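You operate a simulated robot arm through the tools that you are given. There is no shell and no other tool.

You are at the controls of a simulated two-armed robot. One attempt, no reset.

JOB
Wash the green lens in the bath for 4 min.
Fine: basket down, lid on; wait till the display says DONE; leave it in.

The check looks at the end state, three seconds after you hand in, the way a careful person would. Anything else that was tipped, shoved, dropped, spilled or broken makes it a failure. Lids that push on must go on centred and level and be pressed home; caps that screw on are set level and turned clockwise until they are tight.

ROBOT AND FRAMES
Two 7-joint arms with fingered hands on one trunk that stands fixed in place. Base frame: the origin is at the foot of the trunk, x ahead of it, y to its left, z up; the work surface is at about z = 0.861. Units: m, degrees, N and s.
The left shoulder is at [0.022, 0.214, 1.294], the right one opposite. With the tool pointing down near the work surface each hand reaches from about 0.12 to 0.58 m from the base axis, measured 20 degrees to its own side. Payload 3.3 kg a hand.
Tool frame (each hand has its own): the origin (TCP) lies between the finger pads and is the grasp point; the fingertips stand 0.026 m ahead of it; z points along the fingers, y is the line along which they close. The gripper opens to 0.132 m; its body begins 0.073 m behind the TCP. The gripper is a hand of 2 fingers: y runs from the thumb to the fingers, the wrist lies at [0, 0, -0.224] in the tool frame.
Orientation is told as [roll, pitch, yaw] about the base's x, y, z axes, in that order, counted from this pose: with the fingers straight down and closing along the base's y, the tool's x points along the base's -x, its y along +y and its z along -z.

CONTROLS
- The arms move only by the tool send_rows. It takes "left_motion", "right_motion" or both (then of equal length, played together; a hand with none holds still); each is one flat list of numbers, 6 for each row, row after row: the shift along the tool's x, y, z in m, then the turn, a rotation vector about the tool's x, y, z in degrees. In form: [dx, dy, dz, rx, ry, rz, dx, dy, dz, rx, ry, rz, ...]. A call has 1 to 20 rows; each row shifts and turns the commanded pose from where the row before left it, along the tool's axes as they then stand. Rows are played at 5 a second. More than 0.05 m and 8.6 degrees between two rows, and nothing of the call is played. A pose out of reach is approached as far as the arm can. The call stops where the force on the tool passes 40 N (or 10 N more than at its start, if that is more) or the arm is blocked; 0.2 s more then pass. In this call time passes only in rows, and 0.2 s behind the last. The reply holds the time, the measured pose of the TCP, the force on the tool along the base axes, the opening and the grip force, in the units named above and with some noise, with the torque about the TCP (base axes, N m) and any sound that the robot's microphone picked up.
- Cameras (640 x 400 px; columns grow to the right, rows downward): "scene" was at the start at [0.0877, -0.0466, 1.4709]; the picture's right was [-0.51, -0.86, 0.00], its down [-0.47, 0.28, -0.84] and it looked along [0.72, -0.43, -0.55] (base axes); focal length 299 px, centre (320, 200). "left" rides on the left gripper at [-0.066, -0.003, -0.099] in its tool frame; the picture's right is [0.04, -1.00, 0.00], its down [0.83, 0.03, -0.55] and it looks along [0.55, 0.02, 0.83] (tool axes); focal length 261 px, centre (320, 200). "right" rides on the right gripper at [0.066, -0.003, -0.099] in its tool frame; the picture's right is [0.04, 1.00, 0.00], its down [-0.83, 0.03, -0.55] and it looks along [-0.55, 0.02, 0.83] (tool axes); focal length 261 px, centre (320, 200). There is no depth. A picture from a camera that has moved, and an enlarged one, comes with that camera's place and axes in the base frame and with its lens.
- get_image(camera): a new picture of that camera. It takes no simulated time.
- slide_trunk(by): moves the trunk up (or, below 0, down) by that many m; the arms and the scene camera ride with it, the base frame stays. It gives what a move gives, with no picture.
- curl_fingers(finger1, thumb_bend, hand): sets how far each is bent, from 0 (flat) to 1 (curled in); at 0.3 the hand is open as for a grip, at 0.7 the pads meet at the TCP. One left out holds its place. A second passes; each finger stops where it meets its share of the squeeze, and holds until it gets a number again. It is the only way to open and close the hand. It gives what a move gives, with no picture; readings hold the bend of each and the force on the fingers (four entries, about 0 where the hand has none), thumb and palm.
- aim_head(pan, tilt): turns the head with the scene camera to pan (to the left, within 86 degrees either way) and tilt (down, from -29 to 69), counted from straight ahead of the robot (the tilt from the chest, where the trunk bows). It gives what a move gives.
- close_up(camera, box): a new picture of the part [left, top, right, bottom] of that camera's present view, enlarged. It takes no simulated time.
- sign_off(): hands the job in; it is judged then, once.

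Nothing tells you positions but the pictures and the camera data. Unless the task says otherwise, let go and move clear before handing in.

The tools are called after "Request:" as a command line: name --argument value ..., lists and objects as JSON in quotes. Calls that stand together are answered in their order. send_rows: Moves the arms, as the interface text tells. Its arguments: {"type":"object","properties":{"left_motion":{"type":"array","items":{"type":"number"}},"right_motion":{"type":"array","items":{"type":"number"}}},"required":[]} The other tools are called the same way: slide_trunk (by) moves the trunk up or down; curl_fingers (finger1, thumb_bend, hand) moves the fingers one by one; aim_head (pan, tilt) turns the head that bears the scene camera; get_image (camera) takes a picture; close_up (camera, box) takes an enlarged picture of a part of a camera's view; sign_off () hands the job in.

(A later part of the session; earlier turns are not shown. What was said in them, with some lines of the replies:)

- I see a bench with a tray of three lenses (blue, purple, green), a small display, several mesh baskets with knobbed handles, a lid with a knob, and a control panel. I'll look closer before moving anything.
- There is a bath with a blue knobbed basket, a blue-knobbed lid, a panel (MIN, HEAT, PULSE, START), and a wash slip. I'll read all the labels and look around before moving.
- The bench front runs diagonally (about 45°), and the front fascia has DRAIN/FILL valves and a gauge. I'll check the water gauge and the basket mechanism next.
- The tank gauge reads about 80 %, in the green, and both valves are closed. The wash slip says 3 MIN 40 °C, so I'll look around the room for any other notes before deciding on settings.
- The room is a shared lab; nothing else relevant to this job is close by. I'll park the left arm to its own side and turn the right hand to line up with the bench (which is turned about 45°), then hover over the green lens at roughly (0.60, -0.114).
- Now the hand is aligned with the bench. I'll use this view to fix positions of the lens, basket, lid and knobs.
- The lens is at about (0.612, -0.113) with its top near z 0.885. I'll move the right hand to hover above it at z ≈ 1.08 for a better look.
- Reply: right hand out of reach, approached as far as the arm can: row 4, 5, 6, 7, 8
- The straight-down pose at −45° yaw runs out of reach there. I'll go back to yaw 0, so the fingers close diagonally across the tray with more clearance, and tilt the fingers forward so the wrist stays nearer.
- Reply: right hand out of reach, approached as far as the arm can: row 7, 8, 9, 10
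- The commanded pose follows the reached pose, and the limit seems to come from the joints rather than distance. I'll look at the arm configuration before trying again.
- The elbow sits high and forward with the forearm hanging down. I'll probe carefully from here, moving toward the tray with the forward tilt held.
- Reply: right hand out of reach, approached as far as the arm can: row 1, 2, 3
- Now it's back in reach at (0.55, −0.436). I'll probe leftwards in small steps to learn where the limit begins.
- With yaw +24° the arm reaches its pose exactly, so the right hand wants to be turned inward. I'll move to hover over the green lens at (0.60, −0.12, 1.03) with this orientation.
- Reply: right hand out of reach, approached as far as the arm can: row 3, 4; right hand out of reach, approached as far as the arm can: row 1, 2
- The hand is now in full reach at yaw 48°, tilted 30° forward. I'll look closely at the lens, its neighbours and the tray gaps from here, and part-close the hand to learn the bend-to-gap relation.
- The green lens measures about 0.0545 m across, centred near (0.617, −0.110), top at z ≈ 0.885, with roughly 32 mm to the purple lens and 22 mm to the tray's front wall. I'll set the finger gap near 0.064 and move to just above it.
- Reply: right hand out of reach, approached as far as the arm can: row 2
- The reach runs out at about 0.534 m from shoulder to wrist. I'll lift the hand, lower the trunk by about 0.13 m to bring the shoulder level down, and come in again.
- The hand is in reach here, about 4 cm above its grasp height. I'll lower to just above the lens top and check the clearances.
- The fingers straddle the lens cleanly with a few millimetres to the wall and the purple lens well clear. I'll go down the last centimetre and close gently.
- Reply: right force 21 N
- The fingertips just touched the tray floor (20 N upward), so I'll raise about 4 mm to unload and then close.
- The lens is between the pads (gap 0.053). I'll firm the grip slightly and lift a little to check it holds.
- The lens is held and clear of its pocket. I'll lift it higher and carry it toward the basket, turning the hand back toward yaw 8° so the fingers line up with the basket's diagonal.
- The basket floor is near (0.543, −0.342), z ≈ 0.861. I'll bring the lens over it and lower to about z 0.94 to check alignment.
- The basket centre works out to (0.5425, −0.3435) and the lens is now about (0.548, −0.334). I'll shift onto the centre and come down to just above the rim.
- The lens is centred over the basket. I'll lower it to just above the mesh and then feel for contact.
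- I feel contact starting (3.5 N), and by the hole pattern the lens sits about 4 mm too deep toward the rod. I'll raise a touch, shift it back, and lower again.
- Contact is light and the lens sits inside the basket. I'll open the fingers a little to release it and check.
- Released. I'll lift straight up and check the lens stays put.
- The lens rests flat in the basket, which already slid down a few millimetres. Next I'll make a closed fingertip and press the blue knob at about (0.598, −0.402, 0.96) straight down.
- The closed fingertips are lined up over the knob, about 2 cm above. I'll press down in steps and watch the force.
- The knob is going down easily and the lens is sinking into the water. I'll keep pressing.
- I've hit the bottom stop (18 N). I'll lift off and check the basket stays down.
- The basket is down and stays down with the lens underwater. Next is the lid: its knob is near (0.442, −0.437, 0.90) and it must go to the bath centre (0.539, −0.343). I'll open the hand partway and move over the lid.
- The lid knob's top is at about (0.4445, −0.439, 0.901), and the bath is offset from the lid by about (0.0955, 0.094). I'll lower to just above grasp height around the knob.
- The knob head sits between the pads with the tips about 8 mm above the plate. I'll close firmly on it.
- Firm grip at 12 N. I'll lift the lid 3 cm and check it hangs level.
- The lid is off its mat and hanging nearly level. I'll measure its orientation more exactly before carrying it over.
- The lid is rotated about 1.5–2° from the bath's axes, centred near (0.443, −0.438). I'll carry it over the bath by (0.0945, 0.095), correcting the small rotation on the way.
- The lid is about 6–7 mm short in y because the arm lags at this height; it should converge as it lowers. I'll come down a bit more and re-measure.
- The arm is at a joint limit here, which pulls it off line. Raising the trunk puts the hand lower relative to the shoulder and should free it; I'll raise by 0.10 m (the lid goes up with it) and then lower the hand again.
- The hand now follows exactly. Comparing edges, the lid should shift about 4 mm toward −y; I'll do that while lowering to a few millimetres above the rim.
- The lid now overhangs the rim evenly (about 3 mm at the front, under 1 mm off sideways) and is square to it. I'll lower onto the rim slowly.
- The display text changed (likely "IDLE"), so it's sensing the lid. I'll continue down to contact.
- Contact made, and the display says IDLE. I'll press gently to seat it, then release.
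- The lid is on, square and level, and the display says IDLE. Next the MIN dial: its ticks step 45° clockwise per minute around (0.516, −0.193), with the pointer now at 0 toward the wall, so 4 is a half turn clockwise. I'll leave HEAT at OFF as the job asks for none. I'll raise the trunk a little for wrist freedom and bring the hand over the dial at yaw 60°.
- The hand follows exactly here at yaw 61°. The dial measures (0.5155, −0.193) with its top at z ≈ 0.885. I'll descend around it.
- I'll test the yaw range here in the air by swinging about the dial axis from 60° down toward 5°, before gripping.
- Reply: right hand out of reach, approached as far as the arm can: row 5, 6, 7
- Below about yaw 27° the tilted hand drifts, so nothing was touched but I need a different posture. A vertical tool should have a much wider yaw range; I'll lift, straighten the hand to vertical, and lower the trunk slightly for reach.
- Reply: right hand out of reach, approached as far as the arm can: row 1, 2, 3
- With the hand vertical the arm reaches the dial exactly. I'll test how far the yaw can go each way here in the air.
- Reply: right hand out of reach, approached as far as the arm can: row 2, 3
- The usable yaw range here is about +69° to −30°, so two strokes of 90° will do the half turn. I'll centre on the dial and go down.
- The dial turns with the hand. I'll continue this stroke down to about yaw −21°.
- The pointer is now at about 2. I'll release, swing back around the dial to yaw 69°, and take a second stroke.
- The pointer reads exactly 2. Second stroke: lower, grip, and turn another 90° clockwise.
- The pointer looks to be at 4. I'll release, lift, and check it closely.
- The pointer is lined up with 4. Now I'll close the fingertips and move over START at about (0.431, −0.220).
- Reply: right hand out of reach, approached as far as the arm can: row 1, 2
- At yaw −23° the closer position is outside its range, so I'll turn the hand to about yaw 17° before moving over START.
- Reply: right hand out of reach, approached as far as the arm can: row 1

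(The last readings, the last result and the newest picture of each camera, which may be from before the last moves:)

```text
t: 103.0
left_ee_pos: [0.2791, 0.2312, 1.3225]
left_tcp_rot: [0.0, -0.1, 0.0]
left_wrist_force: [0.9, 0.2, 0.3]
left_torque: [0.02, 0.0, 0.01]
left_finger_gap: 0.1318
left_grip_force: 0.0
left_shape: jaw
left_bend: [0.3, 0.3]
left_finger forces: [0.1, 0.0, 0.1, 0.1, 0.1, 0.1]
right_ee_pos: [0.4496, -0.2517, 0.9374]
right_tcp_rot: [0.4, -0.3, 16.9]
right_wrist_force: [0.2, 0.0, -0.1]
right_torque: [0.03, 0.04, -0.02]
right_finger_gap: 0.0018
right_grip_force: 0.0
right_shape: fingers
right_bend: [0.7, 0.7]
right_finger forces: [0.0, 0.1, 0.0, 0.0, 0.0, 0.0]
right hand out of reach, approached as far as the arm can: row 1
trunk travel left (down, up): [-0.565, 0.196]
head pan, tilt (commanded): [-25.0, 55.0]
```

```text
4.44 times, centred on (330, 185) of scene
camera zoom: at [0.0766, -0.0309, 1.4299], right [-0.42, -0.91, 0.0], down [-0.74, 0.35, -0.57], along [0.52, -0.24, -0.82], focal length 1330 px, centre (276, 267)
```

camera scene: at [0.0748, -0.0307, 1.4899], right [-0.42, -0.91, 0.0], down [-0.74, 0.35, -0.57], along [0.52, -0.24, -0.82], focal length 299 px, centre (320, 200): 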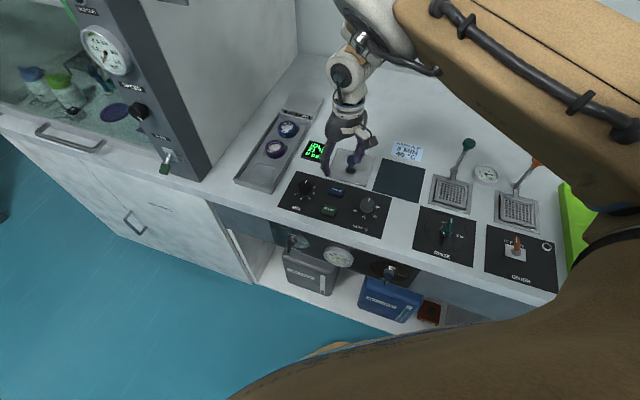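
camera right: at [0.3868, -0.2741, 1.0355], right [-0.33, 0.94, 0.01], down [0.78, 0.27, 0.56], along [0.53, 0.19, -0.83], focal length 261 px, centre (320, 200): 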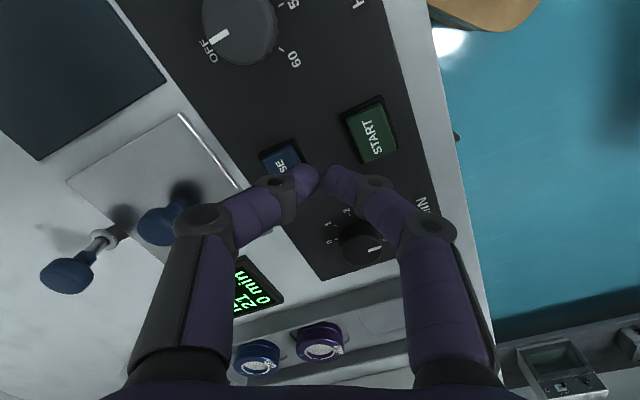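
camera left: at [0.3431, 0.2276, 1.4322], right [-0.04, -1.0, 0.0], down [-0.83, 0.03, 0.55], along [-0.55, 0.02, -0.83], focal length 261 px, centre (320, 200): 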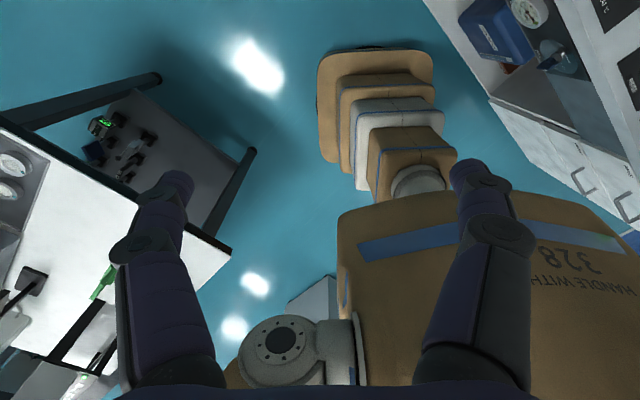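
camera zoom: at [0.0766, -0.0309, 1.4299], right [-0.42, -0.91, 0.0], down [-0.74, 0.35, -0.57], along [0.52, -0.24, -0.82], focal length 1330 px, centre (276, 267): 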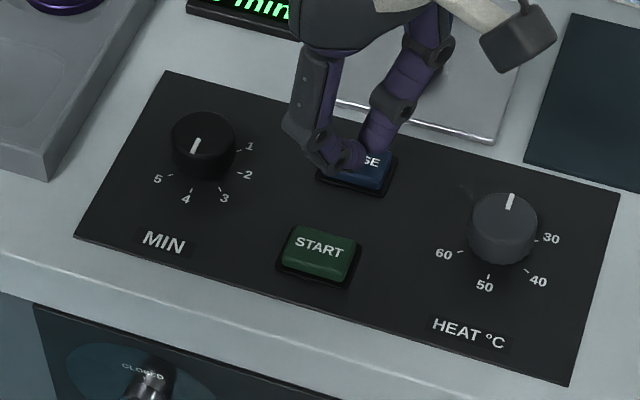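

START is too close in for this shoulder height, so I'll raise the trunk 0.15 m, which puts the hand lower relative to the shoulder, and try again.

Request:
slide_trunk --by 0.15

Request:
send_rows --right_motion '[0, 0, 0.03, 0, 0, 0, 0, 0, 0.03, 0, 0, 0, 0, 0, 0.03, 0, 0, 0, 0, 0, 0.02, 0, 0, 0, 0, 0, 0, 0, 0, 0]'

Request:
get_image --camera "right"

```text
t: 104.8
left_ee_pos: [0.28, 0.231, 1.4716]
left_tcp_rot: [0.0, 0.0, -0.1]
left_wrist_force: [0.4, -0.1, -1.4]
left_torque: [-0.01, 0.0, 0.03]
left_finger_gap: 0.1319
left_grip_force: 0.0
left_shape: jaw
left_bend: [0.3, 0.3]
left_finger forces: [0.0, 0.0, 0.0, 0.0, 0.0, 0.1]
right_ee_pos: [0.4496, -0.2522, 1.0854]
right_tcp_rot: [0.5, -0.1, 17.0]
right_wrist_force: [0.3, 0.1, 0.3]
right_torque: [0.01, 0.03, 0.02]
right_finger_gap: 0.0017
right_grip_force: 0.1
right_shape: fingers
right_bend: [0.7, 0.7]
right_finger forces: [0.1, 0.1, 0.0, 0.1, 0.0, 0.0]
trunk travel left (down, up): [-0.715, 0.046]
head pan, tilt (commanded): [-25.0, 55.0]
```

```text
t: 106.0
left_ee_pos: [0.2809, 0.2301, 1.4724]
left_tcp_rot: [-0.1, -0.1, 0.1]
left_wrist_force: [-0.6, -0.5, -0.7]
left_torque: [0.02, -0.02, -0.01]
left_finger_gap: 0.132
left_grip_force: 0.1
left_shape: jaw
left_bend: [0.3, 0.3]
left_finger forces: [0.0, 0.1, 0.0, 0.0, 0.1, 0.0]
right_ee_pos: [0.4463, -0.2451, 0.9766]
right_tcp_rot: [0.0, 0.0, 18.3]
right_wrist_force: [-0.5, -0.1, 0.6]
right_torque: [0.0, 0.02, -0.01]
right_finger_gap: 0.0016
right_grip_force: 0.1
right_shape: fingers
right_bend: [0.7, 0.7]
right_finger forces: [0.1, 0.0, 0.0, 0.0, 0.1, 0.1]
trunk travel left (down, up): [-0.715, 0.046]
head pan, tilt (commanded): [-25.0, 55.0]
```

```text
taken
camera right: at [0.3857, -0.268, 1.0752], right [-0.35, 0.94, 0.0], down [0.78, 0.29, 0.55], along [0.52, 0.19, -0.83], focal length 261 px, centre (320, 200)
```

right: 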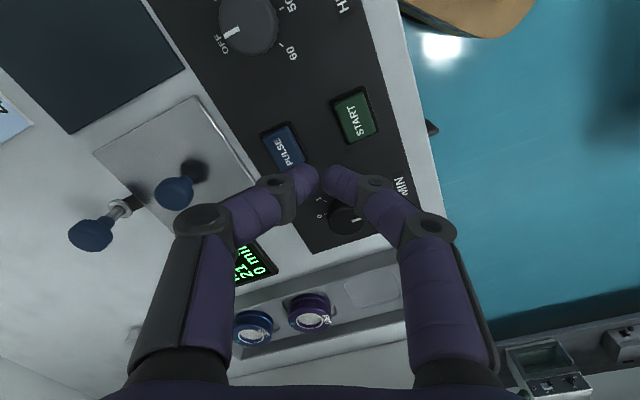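

Request:
send_rows --right_motion '[0.0085, 0.0277, 0, 0, 0, 0, 0, 0, 0.03, 0, 0, 0, 0, 0, 0, 0, 0, 0]'

Request:
get_image --camera "right"

Request:
get_image --camera "scene"

```text
t: 106.8
left_ee_pos: [0.2795, 0.2316, 1.4728]
left_tcp_rot: [0.0, 0.0, 0.1]
left_wrist_force: [0.6, 0.6, 0.3]
left_torque: [-0.01, 0.01, 0.01]
left_finger_gap: 0.1319
left_grip_force: 0.0
left_shape: jaw
left_bend: [0.3, 0.3]
left_finger forces: [0.0, 0.1, 0.1, 0.0, 0.0, 0.0]
right_ee_pos: [0.4322, -0.2238, 0.9465]
right_tcp_rot: [-0.1, -0.1, 18.1]
right_wrist_force: [0.7, -0.3, 0.7]
right_torque: [0.02, 0.0, 0.01]
right_finger_gap: 0.0017
right_grip_force: 0.1
right_shape: fingers
right_bend: [0.7, 0.7]
right_finger forces: [0.0, 0.0, 0.0, 0.0, 0.0, 0.0]
trunk travel left (down, up): [-0.715, 0.046]
head pan, tilt (commanded): [-25.0, 55.0]
```

```text
taken
camera right: at [0.3697, -0.2449, 1.0447], right [-0.35, 0.94, 0.0], down [0.78, 0.29, 0.55], along [0.52, 0.19, -0.83], focal length 261 px, centre (320, 200)
```

right: 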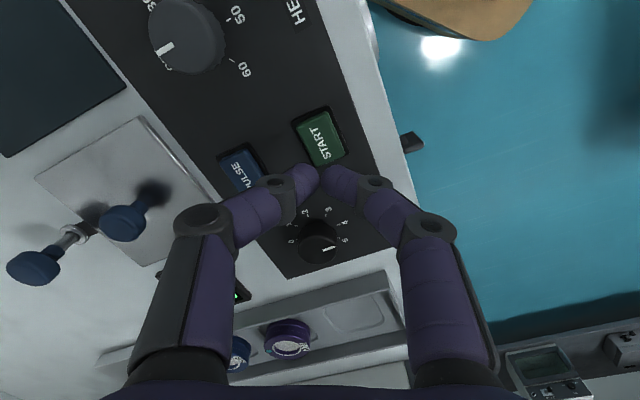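

```text
taken
camera scene: at [0.0741, -0.031, 1.5799], right [-0.42, -0.91, 0.0], down [-0.74, 0.35, -0.57], along [0.52, -0.24, -0.82], focal length 299 px, centre (320, 200)
```

scene: 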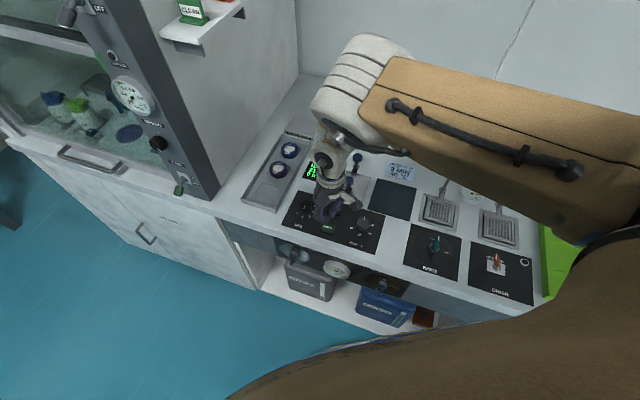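

Request:
send_rows --right_motion '[0.0025, 0.002, 0.02, 0, 0, 0, 0, 0, 0.018, 0, 0, 0, 0, 0, 0, 0, 0, 0]'

Request:
get_image --camera "right"

Request:
close_up --camera "scene" --box '[270, 150, 410, 250]'

```text
t: 107.6
left_ee_pos: [0.2804, 0.2297, 1.4716]
left_tcp_rot: [-0.1, 0.1, -0.1]
left_wrist_force: [0.0, -0.1, -0.1]
left_torque: [-0.01, -0.01, 0.0]
left_finger_gap: 0.1318
left_grip_force: 0.0
left_shape: jaw
left_bend: [0.3, 0.3]
left_finger forces: [0.1, 0.0, 0.1, 0.0, 0.1, 0.0]
right_ee_pos: [0.428, -0.2183, 0.9063]
right_tcp_rot: [0.0, 0.0, 18.3]
right_wrist_force: [-0.1, 0.2, 0.4]
right_torque: [0.01, 0.01, -0.01]
right_finger_gap: 0.0018
right_grip_force: 0.1
right_shape: fingers
right_bend: [0.7, 0.7]
right_finger forces: [0.0, 0.0, 0.1, 0.0, 0.0, 0.0]
trunk travel left (down, up): [-0.715, 0.046]
head pan, tilt (commanded): [-25.0, 55.0]
```

```text
taken
camera right: at [0.3674, -0.2411, 1.0063], right [-0.35, 0.94, 0.0], down [0.78, 0.29, 0.55], along [0.52, 0.19, -0.83], focal length 261 px, centre (320, 200)
```

right: 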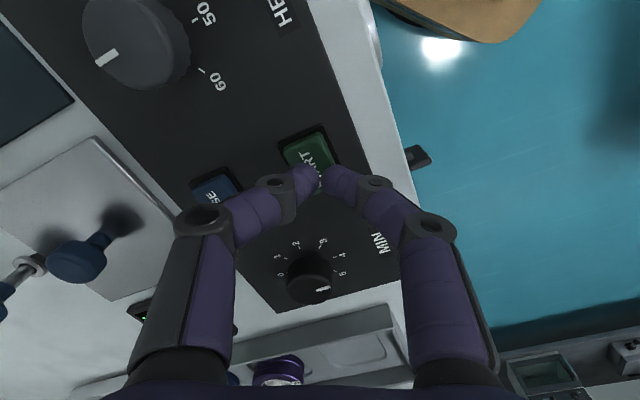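

```text
4.00 times, centred on (340, 200) of scene
camera zoom: at [0.0745, -0.0312, 1.5799], right [-0.42, -0.91, 0.0], down [-0.74, 0.35, -0.57], along [0.52, -0.24, -0.82], focal length 1197 px, centre (240, 200)
```

zoom: 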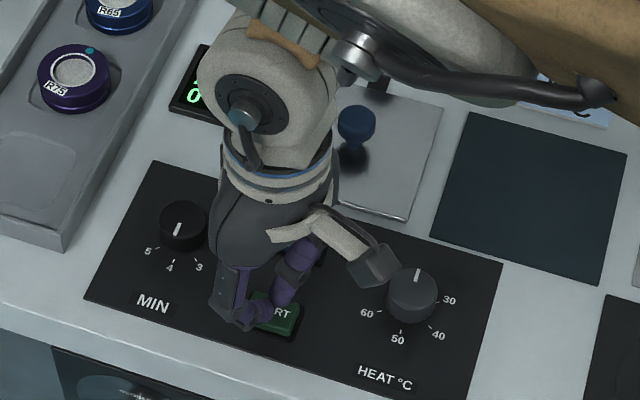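

The fingertips are over the middle of START, a few millimetres above. I'll press down gently.

Request:
send_rows --right_motion '[0.001, -0.002, 0.004, 0, 0, 0, 0, 0, 0.003, 0, 0, 0]'

Request:
send_rows --right_motion '[0, 0, 0.003, 0, 0, 0]'

```text
t: 108.2
left_ee_pos: [0.2795, 0.231, 1.4731]
left_tcp_rot: [0.0, 0.0, -0.1]
left_wrist_force: [0.1, 0.5, -0.4]
left_torque: [0.01, 0.01, -0.03]
left_finger_gap: 0.1318
left_grip_force: 0.1
left_shape: jaw
left_bend: [0.3, 0.3]
left_finger forces: [0.0, 0.0, 0.0, 0.0, 0.0, 0.0]
right_ee_pos: [0.4288, -0.2213, 0.9032]
right_tcp_rot: [0.0, 0.0, 18.3]
right_wrist_force: [-0.1, -0.3, -0.5]
right_torque: [0.02, -0.01, 0.04]
right_finger_gap: 0.0016
right_grip_force: 0.0
right_shape: fingers
right_bend: [0.7, 0.7]
right_finger forces: [0.0, 0.0, 0.1, 0.0, 0.0, 0.0]
trunk travel left (down, up): [-0.715, 0.046]
head pan, tilt (commanded): [-25.0, 55.0]
```

```text
t: 108.6
left_ee_pos: [0.2804, 0.2307, 1.4716]
left_tcp_rot: [0.0, 0.0, 0.0]
left_wrist_force: [0.7, 0.0, -0.1]
left_torque: [-0.01, 0.0, 0.02]
left_finger_gap: 0.132
left_grip_force: 0.0
left_shape: jaw
left_bend: [0.3, 0.3]
left_finger forces: [0.0, 0.0, 0.0, 0.0, 0.0, 0.0]
right_ee_pos: [0.429, -0.222, 0.8981]
right_tcp_rot: [0.0, 0.0, 18.3]
right_wrist_force: [0.0, 0.2, 1.1]
right_torque: [0.02, 0.03, -0.01]
right_finger_gap: 0.0015
right_grip_force: 0.5
right_shape: fingers
right_bend: [0.7, 0.7]
right_finger forces: [0.4, 0.1, 0.1, 0.0, 0.5, 0.0]
trunk travel left (down, up): [-0.715, 0.046]
head pan, tilt (commanded): [-25.0, 55.0]
```

Request:
send_rows --right_motion '[0, 0, 0.002, 0, 0, 0, 0, 0, 0.0015, 0, 0, 0]'

Request:
close_up --camera "scene" --box '[270, 150, 410, 250]'

```text
t: 109.2
left_ee_pos: [0.2805, 0.2308, 1.4729]
left_tcp_rot: [0.0, 0.0, 0.0]
left_wrist_force: [-0.8, -0.4, -0.4]
left_torque: [0.02, -0.03, 0.01]
left_finger_gap: 0.1319
left_grip_force: 0.1
left_shape: jaw
left_bend: [0.3, 0.3]
left_finger forces: [0.0, 0.1, 0.0, 0.0, 0.0, 0.0]
right_ee_pos: [0.4286, -0.2212, 0.896]
right_tcp_rot: [0.0, 0.1, 18.2]
right_wrist_force: [-0.3, 0.4, 2.4]
right_torque: [0.01, 0.02, 0.0]
right_finger_gap: 0.0013
right_grip_force: 0.8
right_shape: fingers
right_bend: [0.7, 0.7]
right_finger forces: [1.2, 0.0, 0.0, 0.0, 1.2, 0.0]
trunk travel left (down, up): [-0.715, 0.046]
head pan, tilt (commanded): [-25.0, 55.0]
heard: click
```

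```text
4.00 times, centred on (340, 200) of scene
camera zoom: at [0.0742, -0.0311, 1.5799], right [-0.42, -0.91, 0.0], down [-0.74, 0.35, -0.57], along [0.52, -0.24, -0.82], focal length 1197 px, centre (240, 200)
```

zoom: 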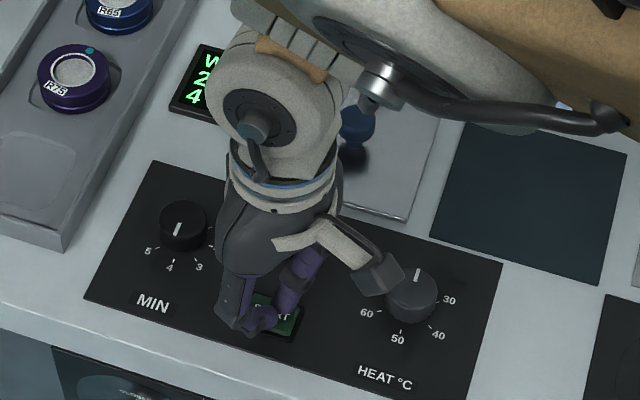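

A click, and the display now shows "W… 4", so the wash has started at 4 min. I'll lift the hand clear and read the display.

Request:
send_rows --right_motion '[0, 0, -0.02, 0, 0, 0, 0, 0, -0.04, 0, 0, 0, 0, 0, -0.04, 0, 0, 0, 0.03, -0.03, -0.02, 0, 0, 0, 0.03, -0.03, -0.02, 0, 0, 0]'

Request:
get_image --camera "scene"

Request:
get_image --camera "right"

```text
t: 110.4
left_ee_pos: [0.2805, 0.2302, 1.4713]
left_tcp_rot: [0.0, 0.0, 0.0]
left_wrist_force: [0.6, -0.1, 0.0]
left_torque: [0.01, -0.01, 0.0]
left_finger_gap: 0.1319
left_grip_force: 0.2
left_shape: jaw
left_bend: [0.3, 0.3]
left_finger forces: [0.0, 0.0, 0.0, 0.1, 0.0, 0.0]
right_ee_pos: [0.3969, -0.3028, 1.0383]
right_tcp_rot: [0.3, -0.3, 17.9]
right_wrist_force: [0.2, 1.0, -0.3]
right_torque: [0.05, -0.02, 0.03]
right_finger_gap: 0.0015
right_grip_force: 0.0
right_shape: fingers
right_bend: [0.7, 0.7]
right_finger forces: [0.0, 0.0, 0.1, 0.1, 0.1, 0.1]
right hand out of reach, approached as far as the arm can: row 3
trunk travel left (down, up): [-0.715, 0.046]
head pan, tilt (commanded): [-25.0, 55.0]
```

```text
taken
camera scene: at [0.0741, -0.0314, 1.5799], right [-0.42, -0.91, 0.0], down [-0.74, 0.35, -0.57], along [0.52, -0.24, -0.82], focal length 299 px, centre (320, 200)
```

scene: 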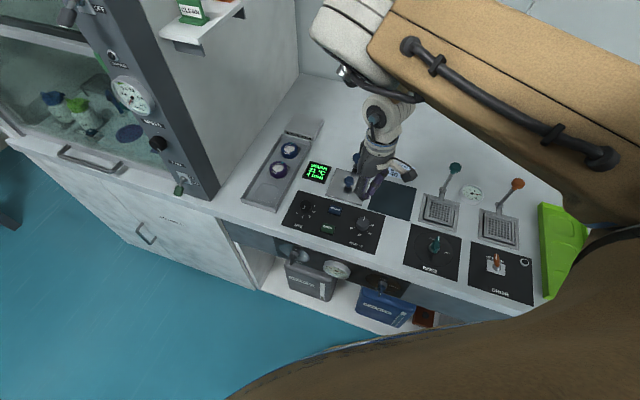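

```text
taken
camera right: at [0.3354, -0.3276, 1.1373], right [-0.35, 0.94, 0.0], down [0.78, 0.29, 0.56], along [0.52, 0.2, -0.83], focal length 261 px, centre (320, 200)
```

right: 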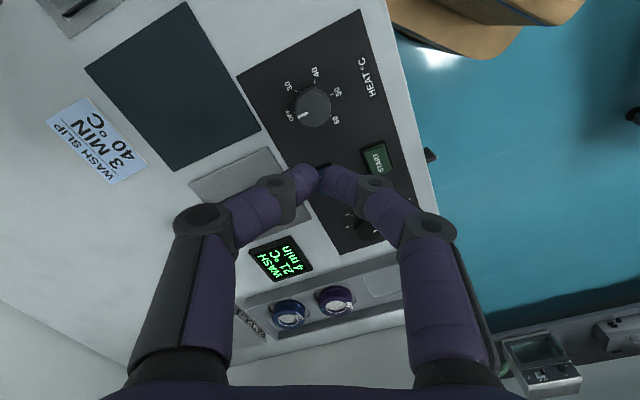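

Request:
close_up --camera "scene" --box '[240, 130, 400, 250]'

Request:
send_rows --right_motion '[0.02, -0.03, -0.02, 0, 0, 0, 0.02, -0.03, -0.02, 0, 0, 0, 0, 0, -0.03, 0, 0, 0, 0, 0, 0, 0, 0, 0, 0, 0, 0, 0, 0, 0, 0, 0, 0, 0, 0, 0, 0, 0, 0, 0, 0, 0, 0, 0, 0, 0, 0, 0, 0, 0, 0, 0, 0, 0, 0, 0, 0, 0, 0, 0]'

Request:
close_up --camera "scene" --box '[240, 130, 400, 250]'

```text
3.33 times, centred on (320, 190) of scene
camera zoom: at [0.0741, -0.0314, 1.5799], right [-0.42, -0.91, 0.0], down [-0.74, 0.35, -0.57], along [0.52, -0.24, -0.82], focal length 997 px, centre (320, 233)
```

zoom: 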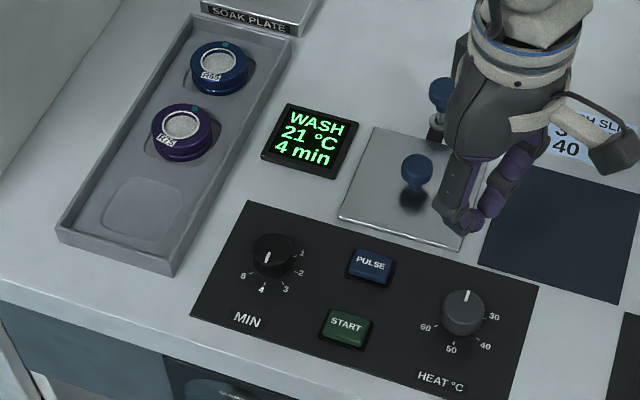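

```text
t: 112.6
left_ee_pos: [0.2802, 0.2304, 1.4726]
left_tcp_rot: [0.0, -0.1, 0.0]
left_wrist_force: [0.6, 0.4, 0.1]
left_torque: [0.04, -0.01, 0.01]
left_finger_gap: 0.1317
left_grip_force: 0.1
left_shape: jaw
left_bend: [0.3, 0.3]
left_finger forces: [0.1, 0.1, 0.0, 0.0, 0.0, 0.0]
right_ee_pos: [0.3759, -0.373, 1.1038]
right_tcp_rot: [0.0, 0.0, 18.4]
right_wrist_force: [-0.4, -0.3, 0.1]
right_torque: [0.01, 0.0, 0.02]
right_finger_gap: 0.0014
right_grip_force: 0.1
right_shape: fingers
right_bend: [0.7, 0.7]
right_finger forces: [0.0, 0.0, 0.0, 0.0, 0.1, 0.1]
trunk travel left (down, up): [-0.715, 0.046]
head pan, tilt (commanded): [-25.0, 55.0]
```

```text
3.33 times, centred on (320, 190) of scene
camera zoom: at [0.0745, -0.0312, 1.5799], right [-0.42, -0.91, 0.0], down [-0.74, 0.35, -0.57], along [0.52, -0.24, -0.82], focal length 997 px, centre (320, 233)
```

zoom: 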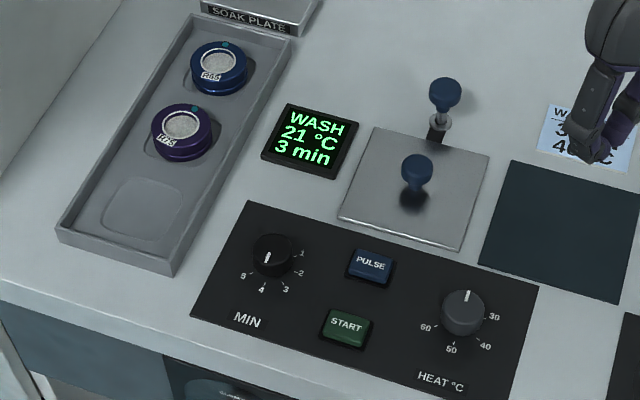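

The wash runs: WASH 21 °C, counting down (sim minutes pass in a few seconds). I'll keep the hand clear and wait for DONE.

Request:
send_rows --right_motion '[0, 0, 0, 0, 0, 0, 0, 0, 0, 0, 0, 0, 0, 0, 0, 0, 0, 0, 0, 0, 0, 0, 0, 0, 0, 0, 0, 0, 0, 0, 0, 0, 0, 0, 0, 0, 0, 0, 0, 0, 0, 0, 0, 0, 0, 0, 0, 0, 0, 0, 0, 0, 0, 0, 0, 0, 0, 0, 0, 0, 0, 0, 0, 0, 0, 0, 0, 0, 0, 0, 0, 0, 0, 0, 0, 0, 0, 0, 0, 0, 0, 0, 0, 0, 0, 0, 0, 0, 0, 0, 0, 0, 0, 0, 0, 0, 0, 0, 0, 0, 0, 0, 0, 0, 0, 0, 0, 0, 0, 0, 0, 0, 0, 0, 0, 0, 0, 0, 0, 0]'

Request:
close_up --camera "scene" --box '[270, 140, 390, 220]'

```text
t: 116.8
left_ee_pos: [0.2802, 0.2316, 1.4725]
left_tcp_rot: [0.0, 0.0, 0.0]
left_wrist_force: [-0.6, 0.1, 0.4]
left_torque: [0.01, 0.05, -0.01]
left_finger_gap: 0.1318
left_grip_force: 0.2
left_shape: jaw
left_bend: [0.3, 0.3]
left_finger forces: [0.1, 0.1, 0.0, 0.0, 0.0, 0.1]
right_ee_pos: [0.3758, -0.3731, 1.1048]
right_tcp_rot: [0.0, 0.0, 18.3]
right_wrist_force: [0.4, 0.6, 0.7]
right_torque: [0.01, -0.02, -0.02]
right_finger_gap: 0.0017
right_grip_force: 0.0
right_shape: fingers
right_bend: [0.7, 0.7]
right_finger forces: [0.0, 0.1, 0.0, 0.1, 0.1, 0.0]
trunk travel left (down, up): [-0.715, 0.046]
head pan, tilt (commanded): [-25.0, 55.0]
```

```text
5.00 times, centred on (330, 180) of scene
camera zoom: at [0.0745, -0.0313, 1.5799], right [-0.42, -0.91, 0.0], down [-0.74, 0.35, -0.57], along [0.52, -0.24, -0.82], focal length 1496 px, centre (270, 300)
```

zoom: 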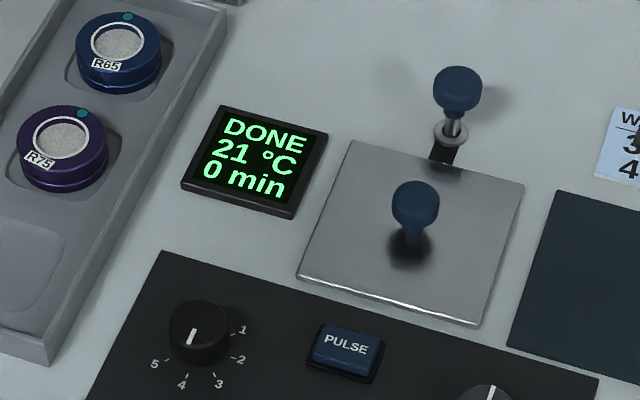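

The display says DONE, 0 min. I'll take a last overall look before handing in.

Request:
get_image --camera "scene"

Request:
close_up --camera "right" --box '[0, 0, 640, 400]'

Request:
close_up --camera "scene" --box '[310, 150, 370, 190]'

```text
taken
camera scene: at [0.0745, -0.0313, 1.5799], right [-0.42, -0.91, 0.0], down [-0.74, 0.35, -0.57], along [0.52, -0.24, -0.82], focal length 299 px, centre (320, 200)
```

scene: 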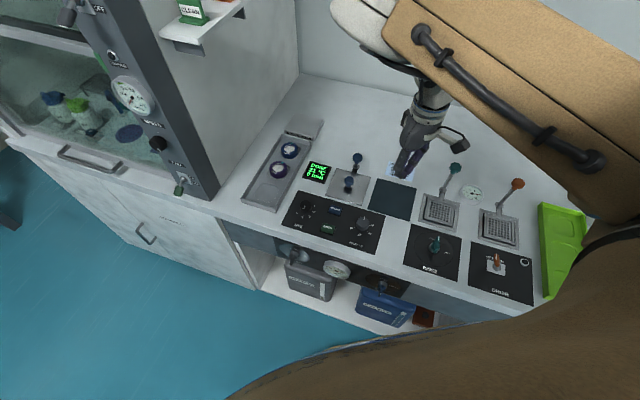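

```text
1.00 times, centred on (320, 200) of right (not enlarged: the box is as wide or as high as the picture)
camera zoom: at [0.314, -0.3967, 1.2036], right [-0.35, 0.94, 0.0], down [0.78, 0.29, 0.55], along [0.52, 0.19, -0.83], focal length 261 px, centre (320, 200)
```

zoom: 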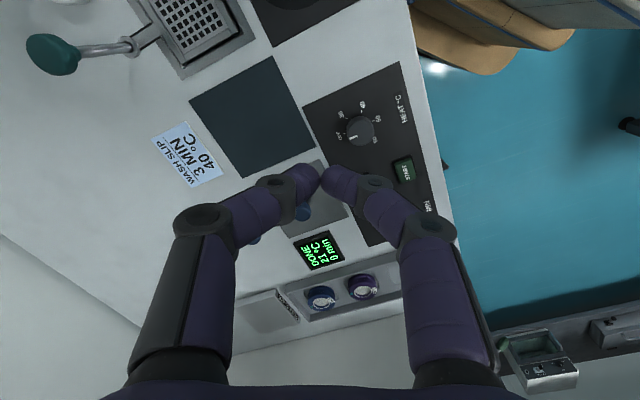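

```text
10.00 times, centred on (340, 170) of scene
camera zoom: at [0.0745, -0.0313, 1.5799], right [-0.42, -0.91, 0.0], down [-0.74, 0.35, -0.57], along [0.52, -0.24, -0.82], focal length 2992 px, centre (120, 500)
```

zoom: 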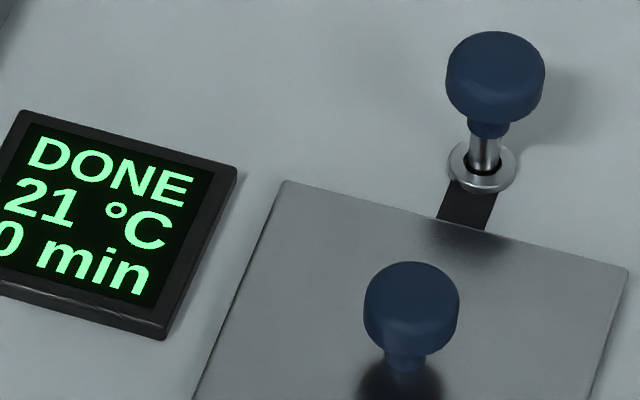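

The display reads DONE with the basket down, the lid sitting level and centred, and the green lens left in the bath. The other lenses, the slip and the mat are where they were, and both hands are clear. Handing in now.

Request:
sign_off

```text
The job is handed in.
```

The green lens was washed for 4 min. It is still in the bath with the basket down, the lid on level and centred, and the display reading DONE. I've handed the job in; the check gave no result back.

- **Heat:** I left the HEAT dial at OFF, so the wash ran at 21 °C. The wash slip on the bench says 3 MIN 40 °C. Your job gave 4 min and no temperature, so I did not follow the slip. If you wanted 40 °C, this wash does not meet it.
- **Surroundings:** The blue and purple lenses, the tray, the slip and the other baskets looked undisturbed in the final pictures. Both hands are clear of the bench.
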